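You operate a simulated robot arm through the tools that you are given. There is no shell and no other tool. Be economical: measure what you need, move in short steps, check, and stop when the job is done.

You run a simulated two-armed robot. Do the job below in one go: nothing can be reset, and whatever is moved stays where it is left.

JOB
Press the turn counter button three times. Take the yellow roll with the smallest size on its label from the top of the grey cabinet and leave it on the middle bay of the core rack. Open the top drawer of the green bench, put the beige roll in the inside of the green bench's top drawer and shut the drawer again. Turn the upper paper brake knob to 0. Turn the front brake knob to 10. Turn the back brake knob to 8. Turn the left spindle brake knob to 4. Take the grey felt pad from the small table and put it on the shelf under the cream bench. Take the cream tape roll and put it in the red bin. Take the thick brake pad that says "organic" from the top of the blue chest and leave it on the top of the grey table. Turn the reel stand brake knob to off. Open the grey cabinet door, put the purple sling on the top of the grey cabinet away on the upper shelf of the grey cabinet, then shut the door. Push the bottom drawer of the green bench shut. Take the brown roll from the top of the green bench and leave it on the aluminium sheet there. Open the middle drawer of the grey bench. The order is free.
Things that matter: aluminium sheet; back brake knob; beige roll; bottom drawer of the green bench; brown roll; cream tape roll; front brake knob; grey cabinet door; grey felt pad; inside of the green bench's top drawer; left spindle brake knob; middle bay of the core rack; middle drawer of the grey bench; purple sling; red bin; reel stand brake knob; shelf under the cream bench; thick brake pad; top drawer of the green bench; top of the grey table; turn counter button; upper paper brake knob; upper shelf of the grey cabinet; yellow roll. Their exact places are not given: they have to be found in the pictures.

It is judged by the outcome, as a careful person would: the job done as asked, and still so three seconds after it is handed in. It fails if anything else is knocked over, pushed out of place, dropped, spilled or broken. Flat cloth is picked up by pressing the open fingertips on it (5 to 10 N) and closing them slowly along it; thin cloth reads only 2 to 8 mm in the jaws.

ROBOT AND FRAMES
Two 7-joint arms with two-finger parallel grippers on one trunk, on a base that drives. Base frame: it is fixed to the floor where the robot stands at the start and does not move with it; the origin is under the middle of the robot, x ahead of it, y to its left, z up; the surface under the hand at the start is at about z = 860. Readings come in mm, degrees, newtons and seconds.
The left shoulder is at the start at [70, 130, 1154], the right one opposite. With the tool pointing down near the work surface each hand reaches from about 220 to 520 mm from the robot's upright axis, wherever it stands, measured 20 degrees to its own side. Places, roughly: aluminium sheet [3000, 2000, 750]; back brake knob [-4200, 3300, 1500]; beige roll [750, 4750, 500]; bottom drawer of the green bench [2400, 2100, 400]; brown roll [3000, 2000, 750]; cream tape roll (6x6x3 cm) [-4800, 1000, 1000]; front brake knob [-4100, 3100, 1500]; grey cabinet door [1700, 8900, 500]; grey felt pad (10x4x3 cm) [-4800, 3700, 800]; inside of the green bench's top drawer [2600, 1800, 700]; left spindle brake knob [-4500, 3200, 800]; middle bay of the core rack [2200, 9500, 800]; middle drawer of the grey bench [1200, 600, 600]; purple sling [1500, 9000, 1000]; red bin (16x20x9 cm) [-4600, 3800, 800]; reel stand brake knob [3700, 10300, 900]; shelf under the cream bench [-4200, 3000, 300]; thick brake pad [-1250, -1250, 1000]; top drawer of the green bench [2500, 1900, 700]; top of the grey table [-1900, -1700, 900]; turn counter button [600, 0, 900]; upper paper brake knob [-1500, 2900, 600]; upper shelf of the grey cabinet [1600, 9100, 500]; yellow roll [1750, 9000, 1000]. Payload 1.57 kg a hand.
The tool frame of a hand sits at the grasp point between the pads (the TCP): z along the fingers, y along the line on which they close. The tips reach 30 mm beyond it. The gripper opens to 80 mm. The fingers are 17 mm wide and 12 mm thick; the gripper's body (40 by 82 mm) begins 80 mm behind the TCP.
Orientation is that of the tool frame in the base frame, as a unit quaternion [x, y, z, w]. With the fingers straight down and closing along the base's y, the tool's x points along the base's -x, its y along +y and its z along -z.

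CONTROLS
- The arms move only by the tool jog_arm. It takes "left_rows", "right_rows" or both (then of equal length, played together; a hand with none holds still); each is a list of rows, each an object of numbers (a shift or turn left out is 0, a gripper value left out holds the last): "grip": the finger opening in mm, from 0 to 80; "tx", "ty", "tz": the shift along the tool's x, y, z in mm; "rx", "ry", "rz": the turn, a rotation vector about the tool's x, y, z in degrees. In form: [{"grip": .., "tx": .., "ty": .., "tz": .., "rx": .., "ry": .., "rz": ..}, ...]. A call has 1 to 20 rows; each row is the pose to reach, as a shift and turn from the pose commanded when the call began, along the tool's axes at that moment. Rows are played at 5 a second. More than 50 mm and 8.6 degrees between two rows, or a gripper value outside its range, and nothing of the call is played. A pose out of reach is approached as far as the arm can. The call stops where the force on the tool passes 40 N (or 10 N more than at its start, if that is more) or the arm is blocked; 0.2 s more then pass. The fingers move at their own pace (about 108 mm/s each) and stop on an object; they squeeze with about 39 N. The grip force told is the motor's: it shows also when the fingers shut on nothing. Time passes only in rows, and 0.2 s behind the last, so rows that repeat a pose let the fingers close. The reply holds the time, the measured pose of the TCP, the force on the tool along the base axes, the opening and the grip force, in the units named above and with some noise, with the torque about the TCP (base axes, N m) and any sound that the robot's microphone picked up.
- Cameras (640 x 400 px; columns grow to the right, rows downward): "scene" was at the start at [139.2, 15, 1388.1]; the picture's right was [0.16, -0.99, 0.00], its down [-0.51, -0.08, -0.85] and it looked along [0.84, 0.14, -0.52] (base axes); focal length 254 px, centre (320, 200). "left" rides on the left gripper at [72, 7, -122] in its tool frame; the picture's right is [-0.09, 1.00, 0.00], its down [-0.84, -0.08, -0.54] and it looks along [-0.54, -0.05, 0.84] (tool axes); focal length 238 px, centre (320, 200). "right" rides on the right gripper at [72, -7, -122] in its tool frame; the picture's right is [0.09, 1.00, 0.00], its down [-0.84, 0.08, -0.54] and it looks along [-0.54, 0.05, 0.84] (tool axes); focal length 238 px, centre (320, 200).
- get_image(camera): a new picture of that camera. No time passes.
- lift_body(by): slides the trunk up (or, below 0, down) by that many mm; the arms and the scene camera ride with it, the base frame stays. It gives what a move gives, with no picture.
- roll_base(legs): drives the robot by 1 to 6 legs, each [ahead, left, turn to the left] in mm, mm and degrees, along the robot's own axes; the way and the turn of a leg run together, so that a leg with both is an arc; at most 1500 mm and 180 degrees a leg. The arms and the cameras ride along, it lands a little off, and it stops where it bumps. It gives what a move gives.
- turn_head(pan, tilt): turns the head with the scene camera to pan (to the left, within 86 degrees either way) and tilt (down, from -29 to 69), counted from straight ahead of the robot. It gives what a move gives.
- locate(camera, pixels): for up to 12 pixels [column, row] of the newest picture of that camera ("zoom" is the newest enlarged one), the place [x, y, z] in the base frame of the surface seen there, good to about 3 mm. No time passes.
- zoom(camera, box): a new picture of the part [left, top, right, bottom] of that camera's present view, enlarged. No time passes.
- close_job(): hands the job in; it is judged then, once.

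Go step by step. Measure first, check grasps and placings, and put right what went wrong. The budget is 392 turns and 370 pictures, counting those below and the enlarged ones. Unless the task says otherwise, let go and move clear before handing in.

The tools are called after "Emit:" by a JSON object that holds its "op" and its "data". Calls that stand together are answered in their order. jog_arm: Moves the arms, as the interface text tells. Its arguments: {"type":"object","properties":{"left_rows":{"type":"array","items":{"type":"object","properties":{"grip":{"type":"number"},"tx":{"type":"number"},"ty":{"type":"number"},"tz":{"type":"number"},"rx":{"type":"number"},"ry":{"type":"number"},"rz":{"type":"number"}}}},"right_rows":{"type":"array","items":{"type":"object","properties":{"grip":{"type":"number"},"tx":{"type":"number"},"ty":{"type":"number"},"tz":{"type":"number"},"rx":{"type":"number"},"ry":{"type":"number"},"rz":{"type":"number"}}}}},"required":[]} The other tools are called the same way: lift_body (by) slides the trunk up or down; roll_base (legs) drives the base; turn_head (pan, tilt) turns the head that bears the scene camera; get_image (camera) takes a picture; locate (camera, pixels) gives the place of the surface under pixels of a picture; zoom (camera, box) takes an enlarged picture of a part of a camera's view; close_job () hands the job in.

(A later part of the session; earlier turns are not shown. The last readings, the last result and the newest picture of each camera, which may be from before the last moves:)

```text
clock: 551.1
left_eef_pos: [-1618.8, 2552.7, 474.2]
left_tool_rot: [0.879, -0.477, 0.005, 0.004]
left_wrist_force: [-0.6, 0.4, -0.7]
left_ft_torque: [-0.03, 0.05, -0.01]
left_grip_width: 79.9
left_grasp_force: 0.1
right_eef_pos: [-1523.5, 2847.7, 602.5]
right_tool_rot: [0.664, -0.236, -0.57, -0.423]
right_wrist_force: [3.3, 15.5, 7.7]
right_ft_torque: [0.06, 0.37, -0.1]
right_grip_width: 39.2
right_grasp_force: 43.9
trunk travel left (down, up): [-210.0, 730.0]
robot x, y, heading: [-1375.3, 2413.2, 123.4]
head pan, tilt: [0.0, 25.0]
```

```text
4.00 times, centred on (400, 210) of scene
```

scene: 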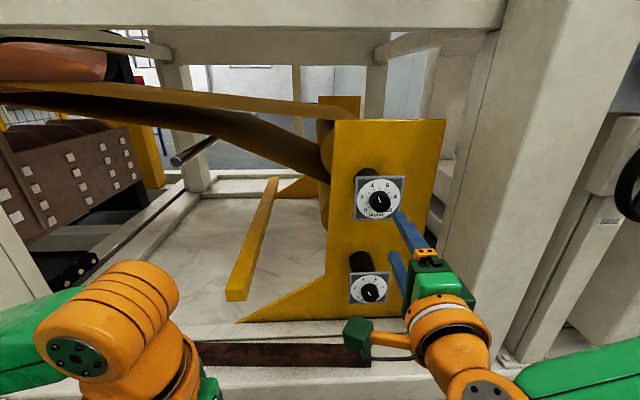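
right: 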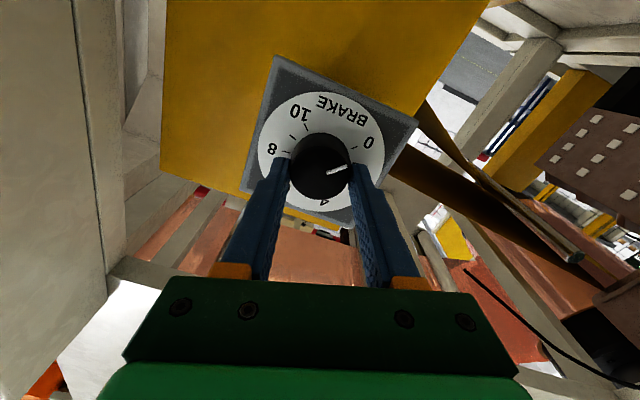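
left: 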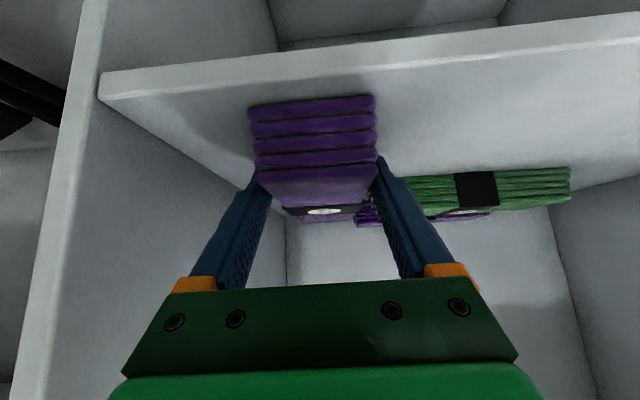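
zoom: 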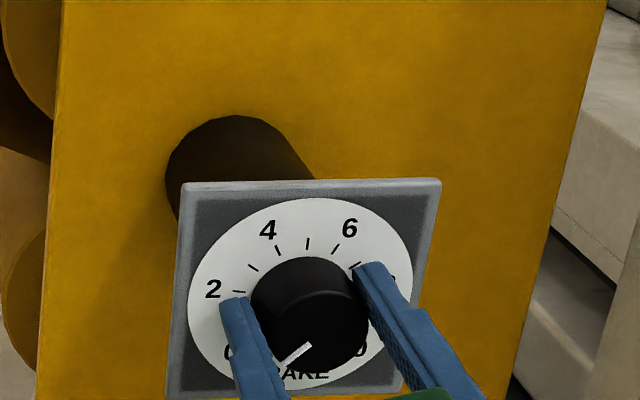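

A resisting torque suggests the 0 end stop has been reached. I'll release, back off and read the dial.

Emit:
{"op": "jog_arm", "data": {"right_rows": [{"grip": 45}, {"grip": 60}, {"grip": 60}]}}

Emit:
{"op": "roll_base", "data": {"legs": [[-180, 0, 0]]}}

Emit:
{"op": "zoom", "data": {"camera": "scene", "box": [320, 150, 440, 240]}}

Emit:
{"op": "get_image", "data": {"camera": "right"}}

```text
clock: 551.9
left_eef_pos: [-1619.8, 2552.7, 474.5]
left_tool_rot: [0.878, -0.478, 0.005, 0.003]
left_wrist_force: [-0.9, -0.1, -0.9]
left_ft_torque: [-0.03, 0.01, 0.03]
left_grip_width: 79.9
left_grasp_force: 0.1
right_eef_pos: [-1523.7, 2844.7, 602.1]
right_tool_rot: [0.666, -0.235, -0.568, -0.423]
right_wrist_force: [-0.2, 0.6, 0.0]
right_ft_torque: [-0.02, 0.01, -0.01]
right_grip_width: 59.9
right_grasp_force: 0.1
trunk travel left (down, up): [-210.0, 730.0]
robot x, y, heading: [-1375.4, 2413.7, 123.4]
head pan, tilt: [0.0, 25.0]
```

```text
clock: 553.4
left_eef_pos: [-1520.3, 2400.9, 474.2]
left_tool_rot: [0.878, -0.479, 0.005, 0.003]
left_wrist_force: [0.6, -1.7, -0.1]
left_ft_torque: [0.01, 0.0, -0.01]
left_grip_width: 80.1
left_grasp_force: 0.1
right_eef_pos: [-1424.3, 2694.1, 603.1]
right_tool_rot: [0.666, -0.235, -0.568, -0.423]
right_wrist_force: [0.3, -0.2, 1.0]
right_ft_torque: [0.04, 0.0, 0.0]
right_grip_width: 60.0
right_grasp_force: 0.0
trunk travel left (down, up): [-210.0, 730.0]
robot x, y, heading: [-1279.9, 2264.7, 123.4]
head pan, tilt: [0.0, 25.0]
```

```text
4.44 times, centred on (380, 195) of scene
```

zoom: 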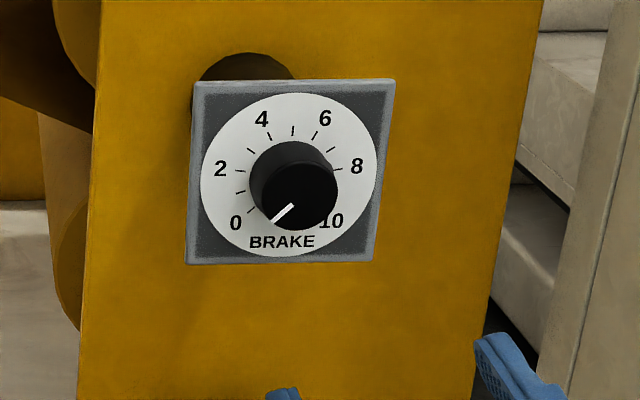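

```text
155 pictures are left
```

right: 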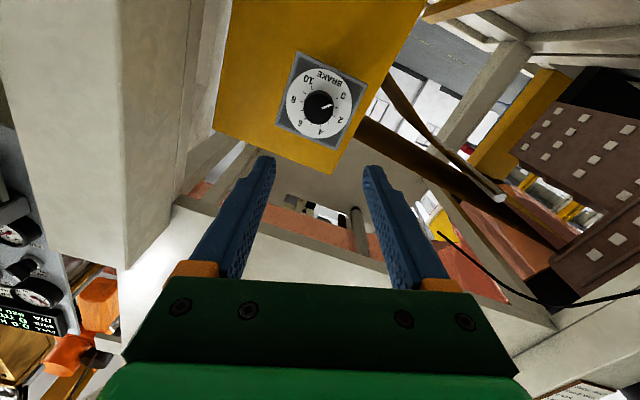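

The dial reads 0. Next cluster is at the far west (x≈−4300). I'll back off, raise the trunk and look that way.

Emit:
{"op": "roll_base", "data": {"legs": [[-450, 0, 0], [0, 0, 55]]}}

Emit:
{"op": "lift_body", "data": {"by": 400}}

Emit:
{"op": "turn_head", "data": {"pan": 0, "tilt": 12}}

Emit:
{"op": "get_image", "data": {"camera": "scene"}}

```text
clock: 558.6
left_eef_pos: [-1288.8, 1771.8, 475.2]
left_tool_rot: [1.0, -0.018, 0.006, 0.0]
left_wrist_force: [-0.5, -0.1, 0.2]
left_ft_torque: [0.02, 0.0, -0.01]
left_grip_width: 80.1
left_grasp_force: 0.0
right_eef_pos: [-1472.5, 2017.7, 602.7]
right_tool_rot: [-0.699, -0.1, 0.699, 0.113]
right_wrist_force: [-0.1, 0.3, 1.0]
right_ft_torque: [0.02, 0.0, 0.03]
right_grip_width: 59.8
right_grasp_force: 0.0
trunk travel left (down, up): [-210.0, 730.0]
robot x, y, heading: [-1033.2, 1892.2, 178.5]
head pan, tilt: [0.0, 25.0]
```

```text
clock: 562.4
left_eef_pos: [-1287.8, 1771.0, 874.0]
left_tool_rot: [1.0, -0.018, 0.007, 0.001]
left_wrist_force: [-0.1, 0.4, 0.0]
left_ft_torque: [-0.02, 0.01, 0.0]
left_grip_width: 80.0
left_grasp_force: 0.1
right_eef_pos: [-1474.7, 2017.0, 1002.8]
right_tool_rot: [-0.699, -0.099, 0.699, 0.114]
right_wrist_force: [-0.7, 0.1, 0.5]
right_ft_torque: [-0.01, 0.01, -0.02]
right_grip_width: 60.2
right_grasp_force: 0.0
trunk travel left (down, up): [-610.0, 330.0]
robot x, y, heading: [-1030.6, 1889.9, 178.4]
head pan, tilt: [0.0, 25.0]
```

```text
clock: 563.1
left_eef_pos: [-1288.2, 1770.2, 874.3]
left_tool_rot: [1.0, -0.018, 0.006, 0.0]
left_wrist_force: [-0.4, 0.3, -0.1]
left_ft_torque: [0.01, 0.0, -0.06]
left_grip_width: 79.9
left_grasp_force: 0.0
right_eef_pos: [-1474.3, 2017.1, 1002.6]
right_tool_rot: [-0.699, -0.1, 0.699, 0.113]
right_wrist_force: [-1.2, -1.0, -0.3]
right_ft_torque: [0.01, 0.01, 0.0]
right_grip_width: 59.9
right_grasp_force: 0.0
trunk travel left (down, up): [-610.0, 330.0]
robot x, y, heading: [-1033.0, 1891.9, 178.5]
head pan, tilt: [0.0, 12.0]
```

```text
154 pictures are left
```

scene: 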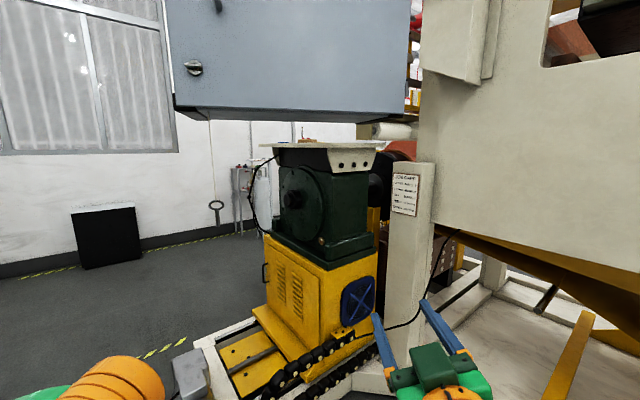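

Emit:
{"op": "locate", "data": {"camera": "scene", "pixels": [[205, 350], [265, 330], [110, 265], [60, 272], [215, 205], [240, 200], [180, 340], [250, 210], [30, 300], [230, 240], [190, 385]]}}

Emit:
{"op": "zoom", "data": {"camera": "scene", "box": [190, 120, 310, 240]}}

```text
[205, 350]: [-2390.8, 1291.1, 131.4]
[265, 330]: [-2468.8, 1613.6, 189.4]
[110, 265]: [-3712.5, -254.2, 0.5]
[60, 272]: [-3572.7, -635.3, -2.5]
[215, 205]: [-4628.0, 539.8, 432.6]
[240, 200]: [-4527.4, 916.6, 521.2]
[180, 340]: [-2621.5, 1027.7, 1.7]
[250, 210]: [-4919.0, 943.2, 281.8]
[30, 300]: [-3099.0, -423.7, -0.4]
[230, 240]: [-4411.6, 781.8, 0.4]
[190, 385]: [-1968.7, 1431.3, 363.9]
```

```text
3.33 times, centred on (250, 180) of scene
```

zoom: 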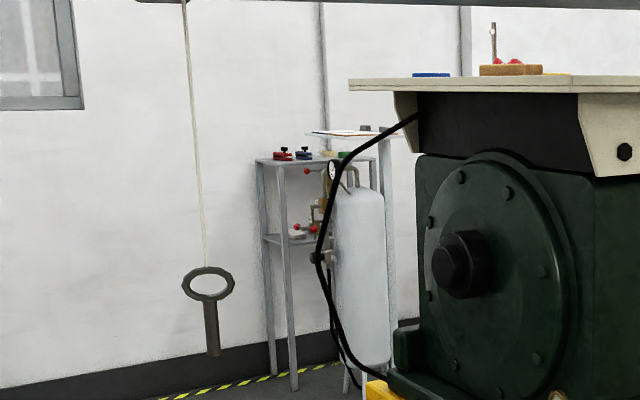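

The cream tape roll's table is likely the tall one near (−4700,950), beyond the motor unit. I'll drive round the motor unit's near corner and head west.

Emit:
{"op": "roll_base", "data": {"legs": [[0, 0, 58.9], [1237, 0, 0], [0, 0, -52], [1000, 0, 0], [600, 0, 0], [0, 0, -12]]}}

Emit:
{"op": "turn_head", "data": {"pan": -20, "tilt": 20}}

Emit:
{"op": "get_image", "data": {"camera": "scene"}}

```text
clock: 582.8
left_eef_pos: [-3541.8, 596.8, 874.4]
left_tool_rot: [0.998, -0.059, 0.007, 0.001]
left_wrist_force: [0.3, 0.2, -0.5]
left_ft_torque: [0.01, 0.01, 0.03]
left_grip_width: 79.9
left_grasp_force: 0.0
right_eef_pos: [-3706.1, 859.6, 1004.4]
right_tool_rot: [0.703, 0.071, -0.694, -0.141]
right_wrist_force: [-1.2, -0.4, -0.5]
right_ft_torque: [0.0, 0.0, -0.02]
right_grip_width: 60.1
right_grasp_force: 0.0
trunk travel left (down, up): [-610.0, 330.0]
robot x, y, heading: [-3279.5, 695.6, 173.9]
head pan, tilt: [0.0, 12.0]
```

```text
clock: 583.6
left_eef_pos: [-3541.0, 598.3, 875.3]
left_tool_rot: [0.998, -0.059, 0.006, 0.001]
left_wrist_force: [0.6, -0.2, -0.4]
left_ft_torque: [-0.05, 0.0, -0.01]
left_grip_width: 80.2
left_grasp_force: 0.1
right_eef_pos: [-3706.1, 859.7, 1003.0]
right_tool_rot: [0.703, 0.07, -0.694, -0.143]
right_wrist_force: [-0.4, -0.2, 0.2]
right_ft_torque: [-0.01, 0.01, -0.01]
right_grip_width: 60.2
right_grasp_force: 0.0
trunk travel left (down, up): [-610.0, 330.0]
robot x, y, heading: [-3277.8, 697.5, 173.7]
head pan, tilt: [-20.0, 20.0]
```

```text
152 pictures are left
```

scene: 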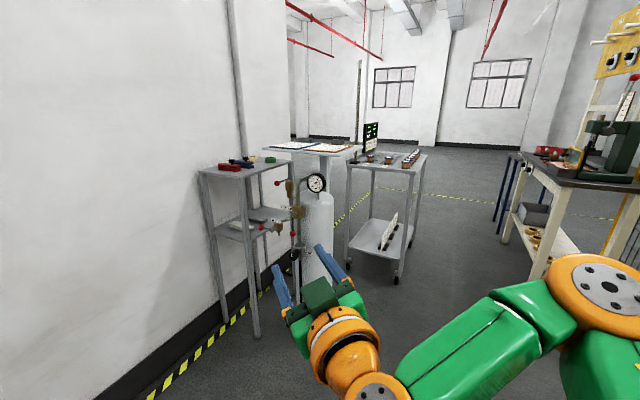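

Here: a tall shelf table (240,160), a cart with a display (385,170), and a cream bench on the right (560,180). I'll zoom in on them.

Emit:
{"op": "zoom", "data": {"camera": "scene", "box": [190, 110, 430, 260]}}

Emit:
{"op": "zoom", "data": {"camera": "scene", "box": [480, 20, 640, 280]}}

Emit:
{"op": "locate", "data": {"camera": "scene", "pixels": [[230, 165], [265, 155], [310, 148], [385, 157], [370, 135], [400, 160], [520, 180], [580, 175], [540, 235], [625, 55], [240, 340], [380, 250]]}}

```text
2.67 times, centred on (310, 185) of scene
```

zoom: 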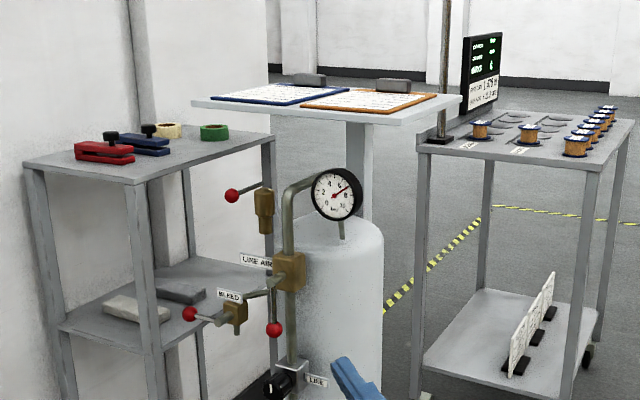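

```text
1.54 times, centred on (560, 150) of scene
```

zoom: 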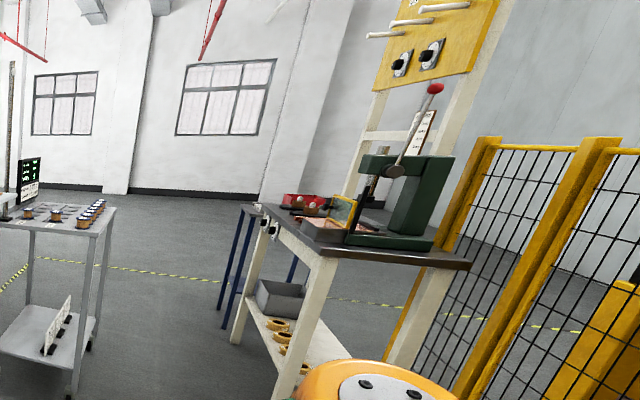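

```text
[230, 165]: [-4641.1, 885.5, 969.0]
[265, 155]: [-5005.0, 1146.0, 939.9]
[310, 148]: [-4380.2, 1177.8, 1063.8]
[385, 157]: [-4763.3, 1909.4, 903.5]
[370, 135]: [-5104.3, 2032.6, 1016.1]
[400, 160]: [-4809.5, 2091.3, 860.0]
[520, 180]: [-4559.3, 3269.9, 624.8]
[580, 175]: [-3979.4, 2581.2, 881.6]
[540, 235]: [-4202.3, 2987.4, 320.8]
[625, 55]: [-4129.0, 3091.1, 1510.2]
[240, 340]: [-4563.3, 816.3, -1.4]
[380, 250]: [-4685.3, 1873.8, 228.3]
```

The cream and green tape rolls are on the left shelf table (≈(253,159)); the brake knobs are on the yellow board at z≈1510. First I'll fold the right hand down and approach the shelf table.

Emit:
{"op": "jog_arm", "data": {"right_rows": [{"ry": 8.5, "tz": -12}, {"ry": 17, "tz": -24}, {"ry": 25.5, "tz": -36}, {"ry": 34, "tz": -48}, {"ry": 42.5, "tz": -60}, {"ry": 51, "tz": -72}, {"ry": 59.5, "tz": -84}, {"ry": 68, "tz": -96}, {"ry": 76.5, "tz": -108}, {"ry": 85, "tz": -120}]}}

Emit:
{"op": "roll_base", "data": {"legs": [[0, 0, 10], [800, 0, 0]]}}

Emit:
{"op": "turn_head", "data": {"pan": 0, "tilt": 30}}

Emit:
{"op": "get_image", "data": {"camera": "scene"}}

```text
clock: 585.8
left_eef_pos: [-3542.0, 597.0, 874.4]
left_tool_rot: [0.998, -0.06, 0.006, 0.001]
left_wrist_force: [0.0, -0.2, -0.3]
left_ft_torque: [0.03, 0.03, -0.01]
left_grip_width: 79.9
left_grasp_force: 0.0
right_eef_pos: [-3586.1, 846.3, 1003.3]
right_tool_rot: [0.987, -0.044, -0.036, -0.152]
right_wrist_force: [-0.3, -0.5, -0.1]
right_ft_torque: [0.01, 0.0, 0.0]
right_grip_width: 59.6
right_grasp_force: 0.1
trunk travel left (down, up): [-610.0, 330.0]
robot x, y, heading: [-3275.1, 693.8, 173.6]
head pan, tilt: [-20.0, 20.0]
```

```text
clock: 590.9
left_eef_pos: [-4337.5, 498.7, 874.5]
left_tool_rot: [1.0, 0.028, 0.007, 0.0]
left_wrist_force: [0.4, -0.3, 0.1]
left_ft_torque: [-0.03, 0.0, 0.0]
left_grip_width: 80.0
left_grasp_force: 0.0
right_eef_pos: [-4425.3, 736.1, 1003.7]
right_tool_rot: [0.987, 0.043, -0.051, -0.147]
right_wrist_force: [-0.3, 0.0, 0.2]
right_ft_torque: [-0.02, 0.01, -0.02]
right_grip_width: 60.1
right_grasp_force: 0.1
trunk travel left (down, up): [-610.0, 330.0]
robot x, y, heading: [-4093.0, 641.6, -176.3]
head pan, tilt: [-20.0, 20.0]
```

```text
clock: 591.7
left_eef_pos: [-4336.9, 499.6, 873.8]
left_tool_rot: [1.0, 0.028, 0.006, 0.0]
left_wrist_force: [0.0, 0.1, -0.7]
left_ft_torque: [0.0, 0.01, 0.01]
left_grip_width: 80.0
left_grasp_force: 0.0
right_eef_pos: [-4426.1, 736.9, 1002.4]
right_tool_rot: [0.987, 0.043, -0.049, -0.148]
right_wrist_force: [0.1, 0.8, 0.9]
right_ft_torque: [0.0, -0.01, -0.03]
right_grip_width: 60.1
right_grasp_force: 0.0
trunk travel left (down, up): [-610.0, 330.0]
robot x, y, heading: [-4095.2, 643.3, -176.1]
head pan, tilt: [0.0, 30.0]
```

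```text
149 pictures are left
```

scene: 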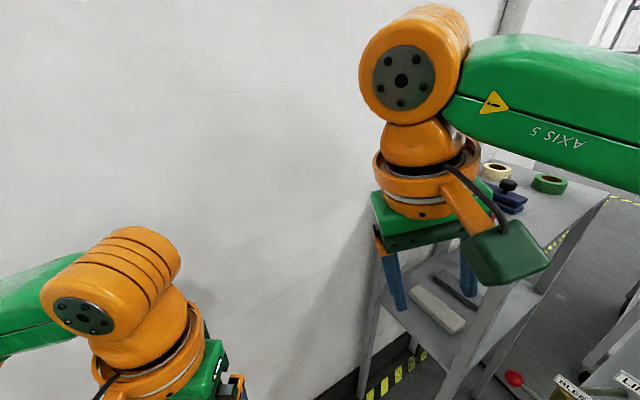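

Emit:
{"op": "locate", "data": {"camera": "scene", "pixels": [[497, 166], [488, 171], [506, 171], [497, 178], [550, 185], [505, 195], [560, 210], [608, 195], [485, 285], [300, 250]]}}

Emit:
{"op": "zoom", "data": {"camera": "scene", "box": [460, 140, 640, 260]}}

```text
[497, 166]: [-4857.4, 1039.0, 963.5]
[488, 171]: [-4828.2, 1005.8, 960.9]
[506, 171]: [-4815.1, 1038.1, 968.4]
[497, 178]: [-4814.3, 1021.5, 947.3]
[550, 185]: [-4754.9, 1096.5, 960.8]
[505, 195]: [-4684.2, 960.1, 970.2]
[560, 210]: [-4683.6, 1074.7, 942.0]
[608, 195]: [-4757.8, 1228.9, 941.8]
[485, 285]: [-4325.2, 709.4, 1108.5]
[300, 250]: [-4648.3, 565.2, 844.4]
```

```text
3.33 times, centred on (550, 200) of scene
```

zoom: 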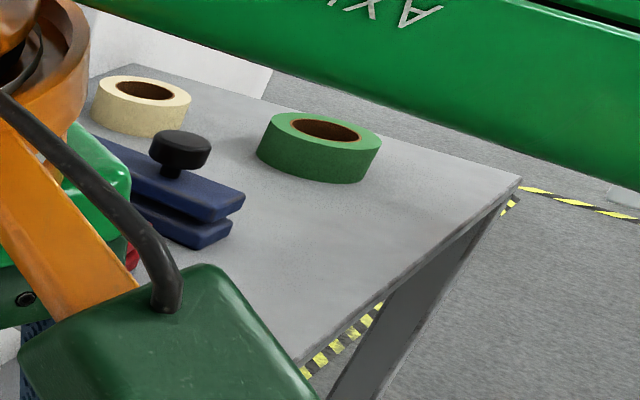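

Emit:
{"op": "turn_head", "data": {"pan": -55, "tilt": 30}}

Emit:
{"op": "get_image", "data": {"camera": "scene"}}

```text
clock: 593.0
left_eef_pos: [-4338.2, 500.6, 874.4]
left_tool_rot: [1.0, 0.028, 0.006, 0.0]
left_wrist_force: [0.0, 0.0, 0.8]
left_ft_torque: [0.02, 0.0, 0.02]
left_grip_width: 79.9
left_grasp_force: 0.0
right_eef_pos: [-4426.5, 737.1, 1002.7]
right_tool_rot: [0.987, 0.043, -0.049, -0.148]
right_wrist_force: [0.6, 0.1, 0.2]
right_ft_torque: [-0.02, -0.03, 0.01]
right_grip_width: 59.8
right_grasp_force: 0.0
trunk travel left (down, up): [-610.0, 330.0]
robot x, y, heading: [-4092.8, 640.9, -176.3]
head pan, tilt: [-55.0, 30.0]
```

```text
147 pictures are left
```

scene: 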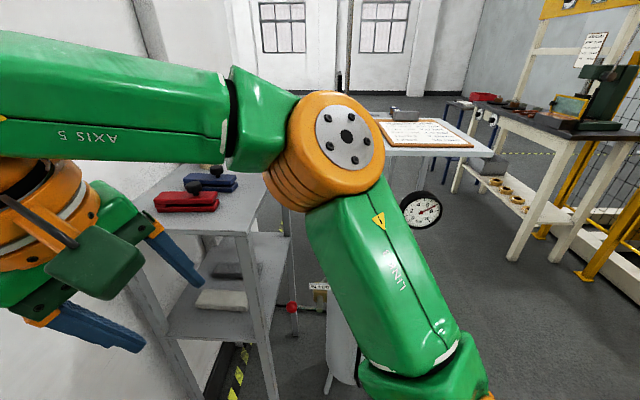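

Emit:
{"op": "locate", "data": {"camera": "scene", "pixels": [[420, 210], [335, 300], [465, 155], [385, 150], [250, 235], [165, 330], [330, 380], [262, 185], [440, 128], [255, 350]]}}

```text
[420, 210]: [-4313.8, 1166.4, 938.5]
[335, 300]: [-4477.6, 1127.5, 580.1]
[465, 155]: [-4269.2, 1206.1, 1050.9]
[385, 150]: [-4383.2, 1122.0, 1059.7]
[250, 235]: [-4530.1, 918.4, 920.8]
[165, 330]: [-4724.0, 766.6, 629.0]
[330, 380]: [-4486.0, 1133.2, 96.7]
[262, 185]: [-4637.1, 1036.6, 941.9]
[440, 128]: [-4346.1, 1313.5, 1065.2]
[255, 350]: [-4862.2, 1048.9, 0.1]
```

The table's south edge is at n≈3255, wall to its left and cylinder/desk to its right, so I'll come in from the south. I'll raise the trunk, turn to 123.6° and line up.

Emit:
{"op": "lift_body", "data": {"by": 220}}

Emit:
{"op": "roll_base", "data": {"legs": [[0, 0, -60], [0, 195, 0], [150, 0, 0]]}}

Emit:
{"op": "turn_head", "data": {"pan": 5, "tilt": 45}}

Emit:
{"op": "get_image", "data": {"camera": "scene"}}

Emit:
{"op": "get_image", "data": {"camera": "left"}}

```text
clock: 595.3
left_eef_pos: [-4337.1, 499.8, 1094.1]
left_tool_rot: [1.0, 0.027, 0.006, 0.001]
left_wrist_force: [-0.1, 0.4, -0.5]
left_ft_torque: [0.02, -0.01, 0.0]
left_grip_width: 79.8
left_grasp_force: 0.2
right_eef_pos: [-4425.4, 736.7, 1222.9]
right_tool_rot: [0.987, 0.043, -0.049, -0.148]
right_wrist_force: [-0.3, 0.3, 1.1]
right_ft_torque: [-0.01, 0.0, 0.01]
right_grip_width: 60.0
right_grasp_force: 0.1
trunk travel left (down, up): [-830.0, 110.0]
robot x, y, heading: [-4096.7, 642.5, -176.3]
head pan, tilt: [-55.0, 30.0]
```

```text
clock: 599.5
left_eef_pos: [-4459.9, 693.1, 1099.8]
left_tool_rot: [0.876, -0.482, -0.004, 0.012]
left_wrist_force: [0.3, -0.7, 0.1]
left_ft_torque: [-0.01, -0.05, -0.02]
left_grip_width: 79.8
left_grasp_force: 0.0
right_eef_pos: [-4294.6, 887.3, 1222.7]
right_tool_rot: [0.874, -0.463, 0.021, -0.144]
right_wrist_force: [0.0, 0.5, -0.4]
right_ft_torque: [0.0, 0.02, 0.01]
right_grip_width: 60.0
right_grasp_force: 0.1
trunk travel left (down, up): [-830.0, 110.0]
robot x, y, heading: [-4242.1, 541.3, 122.8]
head pan, tilt: [-55.0, 30.0]
stopped in leg 2: the robot was blocked; the commanded pose is now the measured one
```

```text
clock: 600.8
left_eef_pos: [-4460.4, 693.4, 1099.2]
left_tool_rot: [0.877, -0.48, -0.004, 0.014]
left_wrist_force: [-0.5, -0.3, -0.7]
left_ft_torque: [0.01, -0.01, 0.02]
left_grip_width: 80.0
left_grasp_force: 0.1
right_eef_pos: [-4295.1, 888.1, 1222.4]
right_tool_rot: [0.874, -0.463, 0.023, -0.144]
right_wrist_force: [0.5, -0.9, -0.2]
right_ft_torque: [0.02, -0.03, -0.01]
right_grip_width: 59.8
right_grasp_force: 0.1
trunk travel left (down, up): [-830.0, 110.0]
robot x, y, heading: [-4244.2, 539.9, 122.9]
head pan, tilt: [5.0, 45.0]
```

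```text
146 pictures are left
```

scene: 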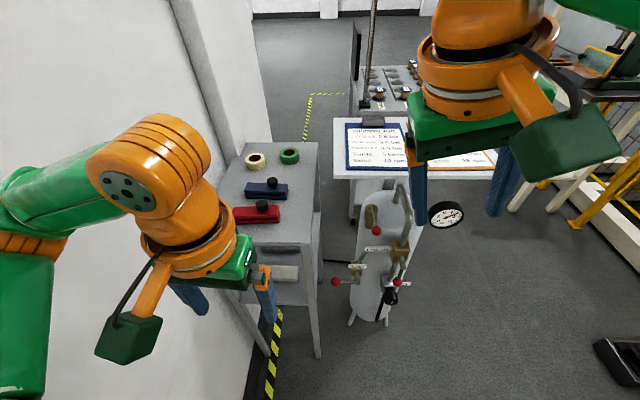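

```text
145 pictures are left
```

left: 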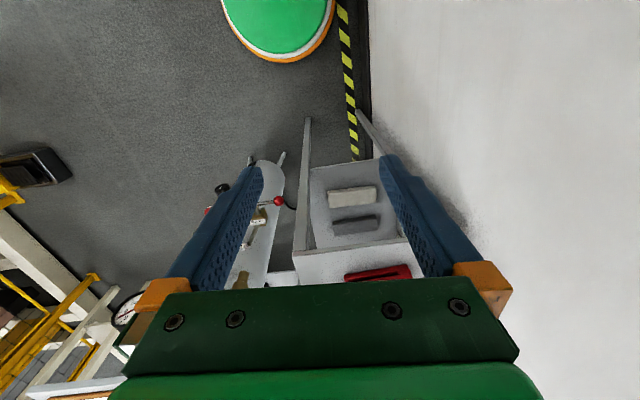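

My left elbow touches the wall. I'll shift right a little and extend the left arm forward, which draws the elbow in, then go on.

Emit:
{"op": "roll_base", "data": {"legs": [[0, -45, 0]]}}

Emit:
{"op": "jog_arm", "data": {"left_rows": [{"tx": -40}, {"tx": -80}, {"tx": -120, "ty": 10}, {"tx": -160, "ty": 30}, {"tx": -190, "ty": 50}]}}

Emit:
{"op": "roll_base", "data": {"legs": [[150, 0, 0]]}}

Emit:
{"op": "get_image", "data": {"camera": "scene"}}

Emit:
{"op": "get_image", "data": {"camera": "left"}}

```text
clock: 601.7
left_eef_pos: [-4451.7, 706.6, 1095.0]
left_tool_rot: [0.878, -0.479, 0.005, 0.003]
left_wrist_force: [0.2, -0.8, 0.4]
left_ft_torque: [0.02, -0.03, -0.01]
left_grip_width: 79.9
left_grasp_force: 0.2
right_eef_pos: [-4288.4, 900.4, 1223.9]
right_tool_rot: [0.874, -0.46, 0.031, -0.154]
right_wrist_force: [0.1, -0.4, 0.7]
right_ft_torque: [0.02, -0.04, -0.01]
right_grip_width: 60.2
right_grasp_force: 0.1
trunk travel left (down, up): [-830.0, 110.0]
robot x, y, heading: [-4211.3, 565.6, 123.4]
head pan, tilt: [5.0, 45.0]
```

```text
clock: 602.9
left_eef_pos: [-4597.5, 840.8, 1090.1]
left_tool_rot: [0.877, -0.48, 0.006, 0.004]
left_wrist_force: [-0.8, -0.1, -0.1]
left_ft_torque: [0.02, -0.03, -0.01]
left_grip_width: 79.9
left_grasp_force: 0.0
right_eef_pos: [-4289.4, 902.4, 1223.2]
right_tool_rot: [0.874, -0.46, 0.032, -0.153]
right_wrist_force: [-0.8, -0.4, -0.1]
right_ft_torque: [0.01, 0.0, -0.01]
right_grip_width: 59.9
right_grasp_force: 0.0
trunk travel left (down, up): [-830.0, 110.0]
robot x, y, heading: [-4206.6, 565.2, 123.4]
head pan, tilt: [5.0, 45.0]
```

```text
clock: 604.2
left_eef_pos: [-4676.3, 961.1, 1093.5]
left_tool_rot: [0.877, -0.48, 0.004, 0.004]
left_wrist_force: [0.7, -0.3, 0.1]
left_ft_torque: [0.01, 0.04, 0.0]
left_grip_width: 79.9
left_grasp_force: 0.0
right_eef_pos: [-4368.0, 1023.6, 1224.0]
right_tool_rot: [0.873, -0.461, 0.031, -0.154]
right_wrist_force: [-0.2, -0.3, 0.3]
right_ft_torque: [0.02, -0.01, -0.01]
right_grip_width: 60.1
right_grasp_force: 0.0
trunk travel left (down, up): [-830.0, 110.0]
robot x, y, heading: [-4284.7, 692.2, 123.1]
head pan, tilt: [5.0, 45.0]
```

```text
144 pictures are left
```

scene: 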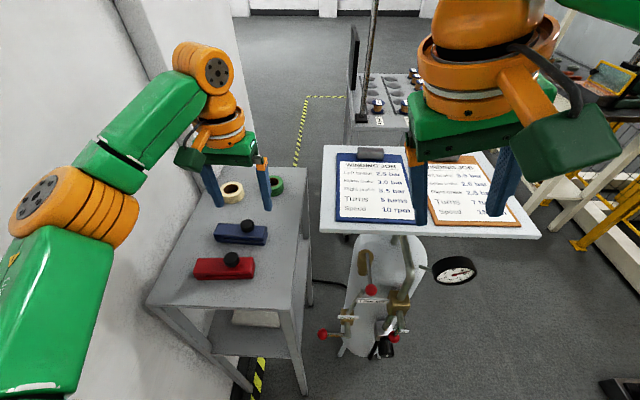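

```text
143 pictures are left
```

left: 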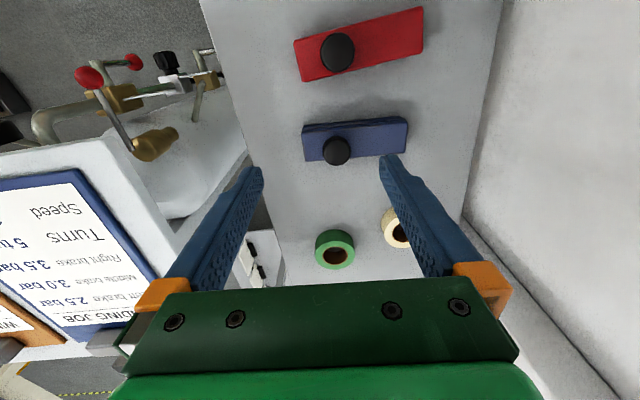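

Emit:
{"op": "locate", "data": {"camera": "scene", "pixels": [[232, 185], [225, 190], [240, 190], [232, 197], [274, 185], [240, 232], [232, 203]]}}

Emit:
{"op": "locate", "data": {"camera": "left", "pixels": [[388, 225], [398, 235], [393, 212], [335, 250], [352, 135], [310, 248]]}}

```text
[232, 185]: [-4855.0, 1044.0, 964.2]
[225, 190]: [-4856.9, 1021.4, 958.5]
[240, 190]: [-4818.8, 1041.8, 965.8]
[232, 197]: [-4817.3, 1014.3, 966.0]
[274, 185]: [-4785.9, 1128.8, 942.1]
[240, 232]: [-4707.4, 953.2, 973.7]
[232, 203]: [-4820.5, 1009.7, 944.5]
```

```text
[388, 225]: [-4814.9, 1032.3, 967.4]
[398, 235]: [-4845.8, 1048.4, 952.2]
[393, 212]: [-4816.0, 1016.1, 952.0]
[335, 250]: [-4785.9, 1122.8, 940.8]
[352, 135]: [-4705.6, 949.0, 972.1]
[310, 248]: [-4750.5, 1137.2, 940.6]
```

The cream roll's centre is (−4838,1029), top 966. I'll roll ahead 105 mm, then move the left hand over it.

Emit:
{"op": "roll_base", "data": {"legs": [[105, 0, 0]]}}

Emit:
{"op": "jog_arm", "data": {"left_rows": [{"tx": -15, "ty": 35}, {"tx": -30, "ty": 70}, {"tx": -40, "ty": 99}, {"tx": -40, "ty": 99, "tz": 40}, {"tx": -40, "ty": 99, "tz": 65}, {"tx": -40, "ty": 99, "tz": 65}]}}

Emit:
{"op": "get_image", "data": {"camera": "left"}}

```text
clock: 605.4
left_eef_pos: [-4732.2, 1050.0, 1093.8]
left_tool_rot: [0.877, -0.48, 0.003, 0.003]
left_wrist_force: [0.5, 0.2, 0.4]
left_ft_torque: [0.03, 0.06, 0.0]
left_grip_width: 79.9
left_grasp_force: 0.1
right_eef_pos: [-4424.0, 1109.7, 1224.0]
right_tool_rot: [0.873, -0.461, 0.03, -0.154]
right_wrist_force: [-0.2, -0.1, 0.8]
right_ft_torque: [0.02, 0.04, 0.04]
right_grip_width: 59.9
right_grasp_force: 0.0
trunk travel left (down, up): [-830.0, 110.0]
robot x, y, heading: [-4348.3, 781.5, 123.3]
head pan, tilt: [5.0, 45.0]
```

```text
clock: 606.8
left_eef_pos: [-4837.6, 1026.5, 1025.6]
left_tool_rot: [0.877, -0.481, 0.005, 0.005]
left_wrist_force: [-0.4, 0.8, 0.4]
left_ft_torque: [0.0, 0.01, -0.04]
left_grip_width: 79.8
left_grasp_force: 0.0
left hand out of reach, approached as far as the arm can: row 2, 3, 4, 5, 6
right_eef_pos: [-4426.0, 1113.4, 1223.5]
right_tool_rot: [0.874, -0.46, 0.031, -0.153]
right_wrist_force: [-0.5, 0.5, -0.4]
right_ft_torque: [-0.01, 0.01, 0.01]
right_grip_width: 60.0
right_grasp_force: 0.0
trunk travel left (down, up): [-830.0, 110.0]
robot x, y, heading: [-4347.5, 778.5, 123.4]
head pan, tilt: [5.0, 45.0]
```

```text
142 pictures are left
```

left: 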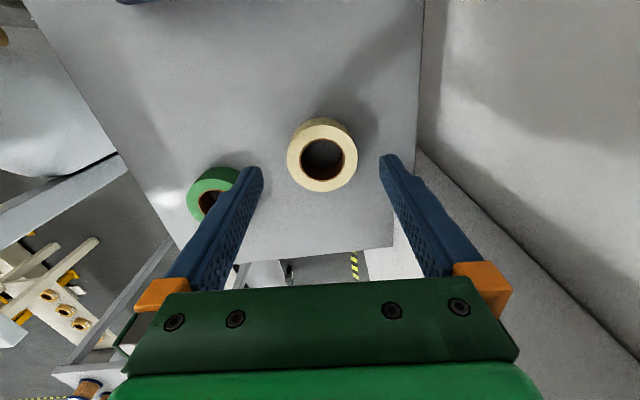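

Well centred. I'll narrow to 72 mm to stay clear of the green roll, descend and grip.

Emit:
{"op": "jog_arm", "data": {"left_rows": [{"grip": 72}, {"grip": 72, "tz": 20}, {"tz": 38}, {"tz": 50}, {"tz": 50}, {"tz": 50, "grip": 55}, {"tz": 50, "grip": 40}, {"tz": 50, "grip": 40}, {"tz": 50, "grip": 40}, {"tz": 35}, {"tz": 10}, {"tz": -20}]}}

Emit:
{"op": "get_image", "data": {"camera": "left"}}

```text
clock: 609.4
left_eef_pos: [-4835.5, 1024.8, 1047.6]
left_tool_rot: [0.877, -0.481, 0.006, 0.004]
left_wrist_force: [-0.7, 0.6, -0.3]
left_ft_torque: [0.02, 0.01, 0.0]
left_grip_width: 56.2
left_grasp_force: 39.2
right_eef_pos: [-4425.2, 1113.3, 1223.2]
right_tool_rot: [0.874, -0.46, 0.031, -0.154]
right_wrist_force: [-1.3, 0.3, -0.4]
right_ft_torque: [0.01, 0.01, 0.04]
right_grip_width: 59.9
right_grasp_force: 0.0
trunk travel left (down, up): [-830.0, 110.0]
robot x, y, heading: [-4345.5, 777.2, 123.3]
head pan, tilt: [5.0, 45.0]
```

```text
141 pictures are left
```

left: 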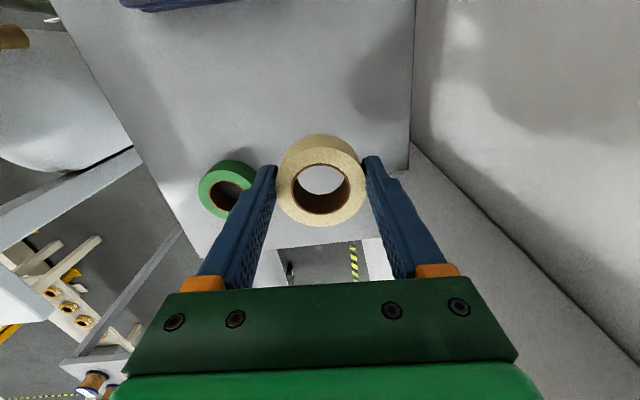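

Held at 56.2 mm. I'll back out, slide right, and look up the corridor toward the cream bench and small table.

Emit:
{"op": "jog_arm", "data": {"left_rows": [{"tz": -30}, {"tz": -40}]}}

Emit:
{"op": "roll_base", "data": {"legs": [[-350, 0, 0], [0, -840, 0]]}}

Emit:
{"op": "turn_head", "data": {"pan": 0, "tilt": 20}}

Emit:
{"op": "get_image", "data": {"camera": "scene"}}

```text
clock: 610.0
left_eef_pos: [-4831.7, 1017.7, 1078.4]
left_tool_rot: [0.877, -0.48, 0.005, 0.004]
left_wrist_force: [0.1, -0.1, -0.8]
left_ft_torque: [-0.03, 0.02, -0.02]
left_grip_width: 56.2
left_grasp_force: 39.0
left hand out of reach, approached as far as the arm can: row 1, 2
right_eef_pos: [-4426.4, 1113.9, 1224.0]
right_tool_rot: [0.874, -0.46, 0.03, -0.153]
right_wrist_force: [-0.9, -0.9, -0.3]
right_ft_torque: [0.03, 0.0, 0.05]
right_grip_width: 59.9
right_grasp_force: 0.1
trunk travel left (down, up): [-830.0, 110.0]
robot x, y, heading: [-4346.8, 779.3, 123.1]
head pan, tilt: [5.0, 45.0]
```

```text
clock: 616.4
left_eef_pos: [-3929.0, 1178.3, 1078.3]
left_tool_rot: [0.875, -0.484, 0.007, 0.003]
left_wrist_force: [-0.5, -0.6, -0.5]
left_ft_torque: [0.0, 0.01, 0.03]
left_grip_width: 56.4
left_grasp_force: 38.8
right_eef_pos: [-3523.6, 1269.6, 1223.3]
right_tool_rot: [0.871, -0.465, 0.033, -0.154]
right_wrist_force: [-0.6, 0.1, 0.6]
right_ft_torque: [-0.01, -0.01, -0.03]
right_grip_width: 60.0
right_grasp_force: 0.0
trunk travel left (down, up): [-830.0, 110.0]
robot x, y, heading: [-3444.5, 934.5, 122.8]
head pan, tilt: [5.0, 45.0]
```

```text
clock: 617.3
left_eef_pos: [-3928.4, 1177.7, 1080.0]
left_tool_rot: [0.876, -0.483, 0.005, 0.005]
left_wrist_force: [0.4, -1.3, -0.5]
left_ft_torque: [0.0, -0.01, 0.04]
left_grip_width: 56.4
left_grasp_force: 39.0
right_eef_pos: [-3522.8, 1270.6, 1222.9]
right_tool_rot: [0.872, -0.464, 0.032, -0.153]
right_wrist_force: [0.1, 0.3, 0.3]
right_ft_torque: [-0.03, 0.03, 0.0]
right_grip_width: 60.0
right_grasp_force: 0.0
trunk travel left (down, up): [-830.0, 110.0]
robot x, y, heading: [-3444.5, 936.7, 122.8]
head pan, tilt: [0.0, 20.0]
```

```text
140 pictures are left
```

scene: 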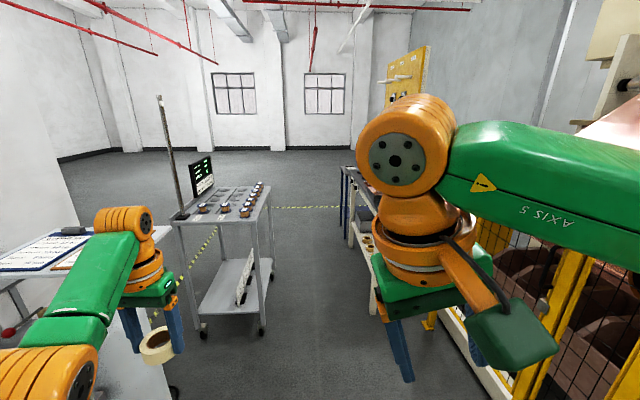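

Emit:
{"op": "locate", "data": {"camera": "scene", "pixels": [[262, 332], [200, 330], [272, 275], [372, 312], [350, 245], [345, 205], [425, 320], [300, 300], [90, 330], [318, 200]]}}

```text
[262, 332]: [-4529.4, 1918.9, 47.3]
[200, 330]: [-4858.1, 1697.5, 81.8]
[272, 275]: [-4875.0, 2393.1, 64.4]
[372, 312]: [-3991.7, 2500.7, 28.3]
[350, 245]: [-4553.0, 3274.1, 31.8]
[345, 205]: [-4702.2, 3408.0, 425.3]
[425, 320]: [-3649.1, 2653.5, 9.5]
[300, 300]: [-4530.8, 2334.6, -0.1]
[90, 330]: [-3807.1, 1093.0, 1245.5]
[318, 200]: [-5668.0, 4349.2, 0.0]
```

The corridor is about 750 mm wide with clear floor. I'll drive through to the small table and turn to face it.

Emit:
{"op": "roll_base", "data": {"legs": [[0, 0, 0.8], [1500, 0, 0], [1350, 0, 0], [0, 0, -90]]}}

Emit:
{"op": "turn_head", "data": {"pan": 0, "tilt": 25}}

Emit:
{"op": "get_image", "data": {"camera": "scene"}}

```text
clock: 635.0
left_eef_pos: [-4750.1, 3764.3, 1078.9]
left_tool_rot: [-0.284, 0.959, -0.003, -0.008]
left_wrist_force: [1.0, 0.0, -1.3]
left_ft_torque: [0.02, -0.01, -0.01]
left_grip_width: 56.0
left_grasp_force: 39.3
right_eef_pos: [-4650.1, 3358.5, 1223.4]
right_tool_rot: [-0.297, 0.942, -0.129, 0.087]
right_wrist_force: [-0.2, 0.2, 0.0]
right_ft_torque: [0.0, -0.01, 0.02]
right_grip_width: 60.1
right_grasp_force: 0.1
trunk travel left (down, up): [-830.0, 110.0]
robot x, y, heading: [-4985.9, 3278.0, 33.6]
head pan, tilt: [0.0, 20.0]
```

```text
clock: 635.6
left_eef_pos: [-4749.8, 3764.8, 1078.8]
left_tool_rot: [-0.284, 0.959, -0.001, -0.008]
left_wrist_force: [-1.0, 0.7, -0.1]
left_ft_torque: [0.0, 0.0, 0.0]
left_grip_width: 56.1
left_grasp_force: 38.6
right_eef_pos: [-4650.5, 3358.9, 1224.0]
right_tool_rot: [-0.296, 0.942, -0.13, 0.087]
right_wrist_force: [-1.0, 0.2, -0.6]
right_ft_torque: [-0.01, -0.01, 0.02]
right_grip_width: 60.1
right_grasp_force: 0.1
trunk travel left (down, up): [-830.0, 110.0]
robot x, y, heading: [-4983.7, 3272.4, 33.9]
head pan, tilt: [0.0, 25.0]
```

```text
139 pictures are left
```

scene: 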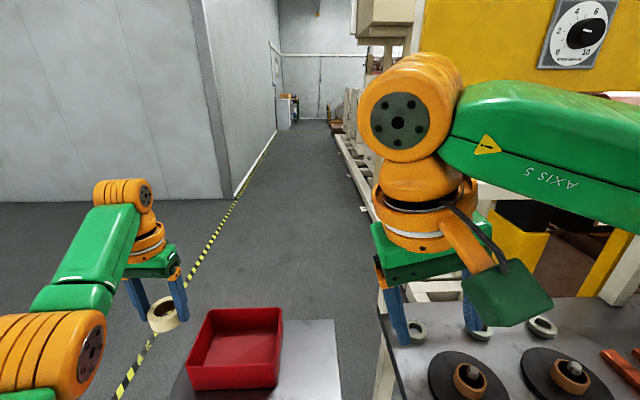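

The red bin is at (237,345) on the small table, right near my left hand. I'll look further down.

Emit:
{"op": "turn_head", "data": {"pan": 8, "tilt": 48}}

Emit:
{"op": "get_image", "data": {"camera": "scene"}}

Emit:
{"op": "locate", "data": {"camera": "scene", "pixels": [[230, 250], [200, 230], [285, 225], [290, 290], [205, 300], [330, 260], [350, 300], [260, 340]]}}

```text
clock: 636.5
left_eef_pos: [-4750.8, 3763.9, 1077.6]
left_tool_rot: [-0.284, 0.959, -0.001, -0.008]
left_wrist_force: [-0.2, 0.7, -0.2]
left_ft_torque: [-0.04, -0.03, 0.04]
left_grip_width: 56.3
left_grasp_force: 39.6
right_eef_pos: [-4650.3, 3358.9, 1223.4]
right_tool_rot: [-0.296, 0.942, -0.129, 0.088]
right_wrist_force: [-0.2, -0.8, -0.2]
right_ft_torque: [-0.05, 0.0, -0.01]
right_grip_width: 60.1
right_grasp_force: 0.0
trunk travel left (down, up): [-830.0, 110.0]
robot x, y, heading: [-4985.2, 3275.5, 33.7]
head pan, tilt: [8.0, 48.0]
```

```text
138 pictures are left
```

scene: 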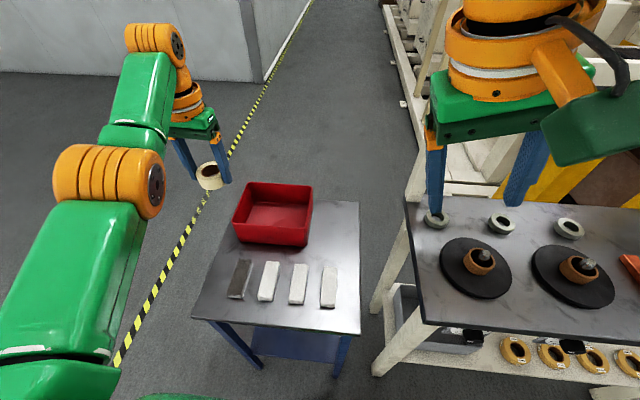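

```text
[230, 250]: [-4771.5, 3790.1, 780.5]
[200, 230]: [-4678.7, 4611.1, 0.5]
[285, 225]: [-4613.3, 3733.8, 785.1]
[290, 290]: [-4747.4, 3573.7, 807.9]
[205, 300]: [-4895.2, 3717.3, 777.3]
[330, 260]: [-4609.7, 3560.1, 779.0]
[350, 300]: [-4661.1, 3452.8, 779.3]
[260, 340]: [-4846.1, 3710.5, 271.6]
```

Emit:
{"op": "locate", "data": {"camera": "scene", "pixels": [[250, 183], [312, 188], [307, 240], [235, 222], [272, 215], [260, 205], [295, 215], [240, 280], [268, 281], [299, 284], [328, 287]]}}

Emit:
{"op": "zoom", "data": {"camera": "scene", "box": [190, 170, 370, 340]}}

```text
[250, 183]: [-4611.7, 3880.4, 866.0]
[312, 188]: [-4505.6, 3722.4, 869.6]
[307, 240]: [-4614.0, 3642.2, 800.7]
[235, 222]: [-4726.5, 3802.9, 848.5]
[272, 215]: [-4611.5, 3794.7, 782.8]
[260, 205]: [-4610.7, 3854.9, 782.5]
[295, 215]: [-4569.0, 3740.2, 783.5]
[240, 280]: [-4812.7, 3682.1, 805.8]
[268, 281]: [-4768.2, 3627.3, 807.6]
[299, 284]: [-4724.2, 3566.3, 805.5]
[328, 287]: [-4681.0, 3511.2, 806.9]
```

```text
2.35 times, centred on (280, 255) of scene
```

zoom: 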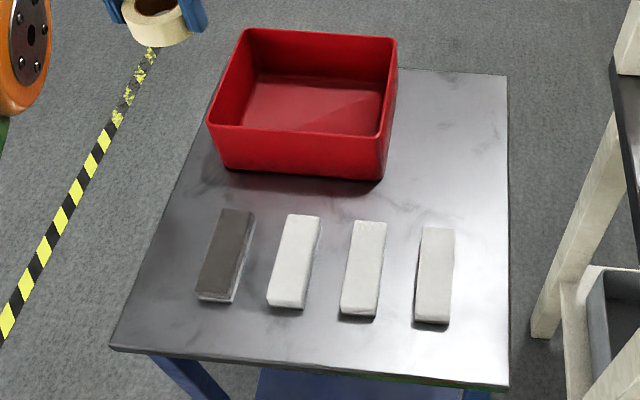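

The bin's centre is (−4615,3765), floor 783, rim 868. The dark grey pad is the leftmost block at (240,280). I'll move in and lower the roll into the bin.

Emit:
{"op": "roll_base", "data": {"legs": [[100, 0, 0]]}}

Emit:
{"op": "jog_arm", "data": {"left_rows": [{"tx": -7, "ty": -38}, {"tx": -14, "ty": -75}, {"tx": -14, "ty": -75, "tz": 45}, {"tx": -14, "ty": -75, "tz": 90}, {"tx": -14, "ty": -75, "tz": 135}, {"tx": -14, "ty": -75, "tz": 160}, {"tx": -14, "ty": -75, "tz": 160}]}}

Emit:
{"op": "get_image", "data": {"camera": "left"}}

Emit:
{"op": "get_image", "data": {"camera": "scene"}}

```text
clock: 637.7
left_eef_pos: [-4669.4, 3816.8, 1078.1]
left_tool_rot: [-0.283, 0.959, -0.002, -0.008]
left_wrist_force: [0.0, -0.2, -0.1]
left_ft_torque: [-0.01, 0.04, -0.01]
left_grip_width: 55.8
left_grasp_force: 39.3
right_eef_pos: [-4570.2, 3412.3, 1222.6]
right_tool_rot: [-0.296, 0.942, -0.13, 0.086]
right_wrist_force: [0.2, 0.1, -0.1]
right_ft_torque: [0.0, -0.01, -0.01]
right_grip_width: 60.1
right_grasp_force: 0.1
trunk travel left (down, up): [-830.0, 110.0]
robot x, y, heading: [-4906.8, 3330.0, 33.6]
head pan, tilt: [8.0, 48.0]
stopped in leg 1: the robot was blocked; the commanded pose is now the measured one
```

```text
clock: 639.3
left_eef_pos: [-4614.9, 3762.6, 916.7]
left_tool_rot: [-0.284, 0.959, -0.002, -0.009]
left_wrist_force: [-0.3, 0.0, -0.4]
left_ft_torque: [0.02, 0.0, 0.01]
left_grip_width: 56.0
left_grasp_force: 38.8
left hand out of reach, approached as far as the arm can: row 3, 4, 5, 6, 7
right_eef_pos: [-4571.2, 3410.4, 1224.0]
right_tool_rot: [-0.295, 0.942, -0.13, 0.087]
right_wrist_force: [0.6, 0.5, 0.8]
right_ft_torque: [-0.01, -0.02, -0.01]
right_grip_width: 59.8
right_grasp_force: 0.1
trunk travel left (down, up): [-830.0, 110.0]
robot x, y, heading: [-4903.6, 3328.2, 33.6]
head pan, tilt: [8.0, 48.0]
```

```text
136 pictures are left
```

left: 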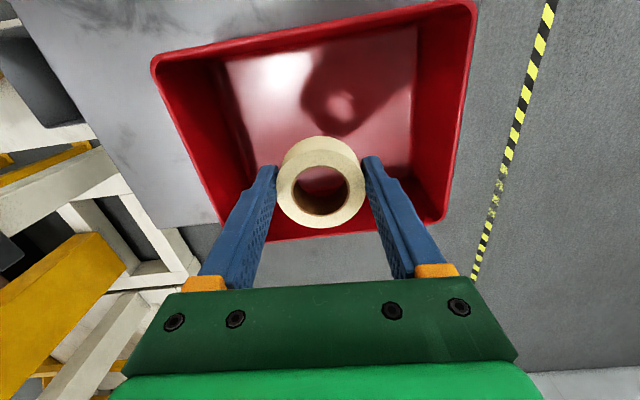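

```text
135 pictures are left
```

scene: 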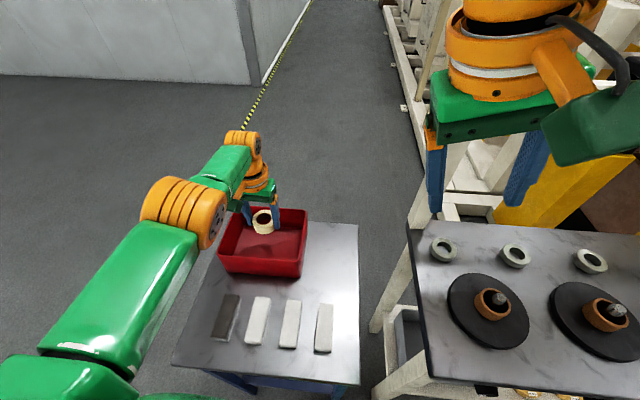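

Emit:
{"op": "locate", "data": {"camera": "left", "pixels": [[155, 62], [470, 8], [443, 215], [215, 225], [330, 80], [350, 110]]}}

```text
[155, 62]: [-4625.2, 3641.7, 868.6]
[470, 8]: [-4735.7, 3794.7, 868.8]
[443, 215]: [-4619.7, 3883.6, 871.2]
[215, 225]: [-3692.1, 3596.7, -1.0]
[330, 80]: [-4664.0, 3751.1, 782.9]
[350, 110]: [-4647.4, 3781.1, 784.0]
```

The roll is over the bin's centre. I'll lower the trunk 96 mm and release.

Emit:
{"op": "lift_body", "data": {"by": -97}}

Emit:
{"op": "jog_arm", "data": {"left_rows": [{"grip": 60}, {"grip": 70}, {"grip": 70}]}}

Emit:
{"op": "get_image", "data": {"camera": "left"}}

```text
clock: 640.6
left_eef_pos: [-4615.7, 3761.9, 820.0]
left_tool_rot: [-0.284, 0.959, -0.002, -0.009]
left_wrist_force: [0.2, 1.0, -0.1]
left_ft_torque: [0.04, 0.01, -0.01]
left_grip_width: 56.0
left_grasp_force: 38.4
right_eef_pos: [-4569.7, 3412.9, 1124.8]
right_tool_rot: [-0.295, 0.942, -0.13, 0.088]
right_wrist_force: [0.0, 0.3, -1.0]
right_ft_torque: [0.04, -0.02, 0.0]
right_grip_width: 60.1
right_grasp_force: 0.0
trunk travel left (down, up): [-733.0, 207.0]
robot x, y, heading: [-4907.2, 3326.1, 33.7]
head pan, tilt: [8.0, 48.0]
```

```text
clock: 641.5
left_eef_pos: [-4615.5, 3761.3, 819.9]
left_tool_rot: [-0.284, 0.959, -0.001, -0.009]
left_wrist_force: [0.0, -0.1, 0.2]
left_ft_torque: [-0.03, 0.01, -0.03]
left_grip_width: 70.0
left_grasp_force: 0.0
right_eef_pos: [-4570.8, 3410.9, 1126.8]
right_tool_rot: [-0.296, 0.942, -0.13, 0.087]
right_wrist_force: [0.3, 0.6, -0.7]
right_ft_torque: [-0.02, 0.0, 0.01]
right_grip_width: 59.9
right_grasp_force: 0.1
trunk travel left (down, up): [-733.0, 207.0]
robot x, y, heading: [-4904.4, 3330.1, 33.5]
head pan, tilt: [8.0, 48.0]
```

```text
134 pictures are left
```

left: 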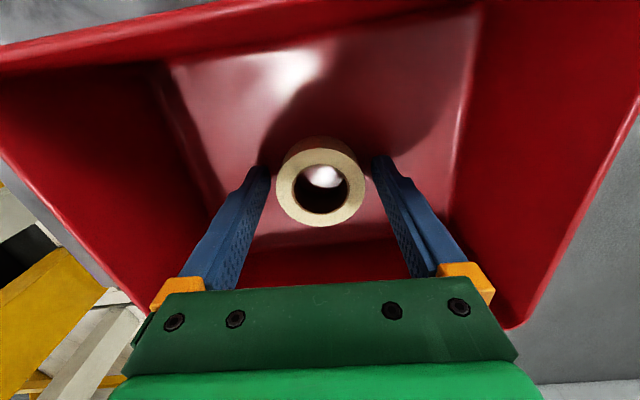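

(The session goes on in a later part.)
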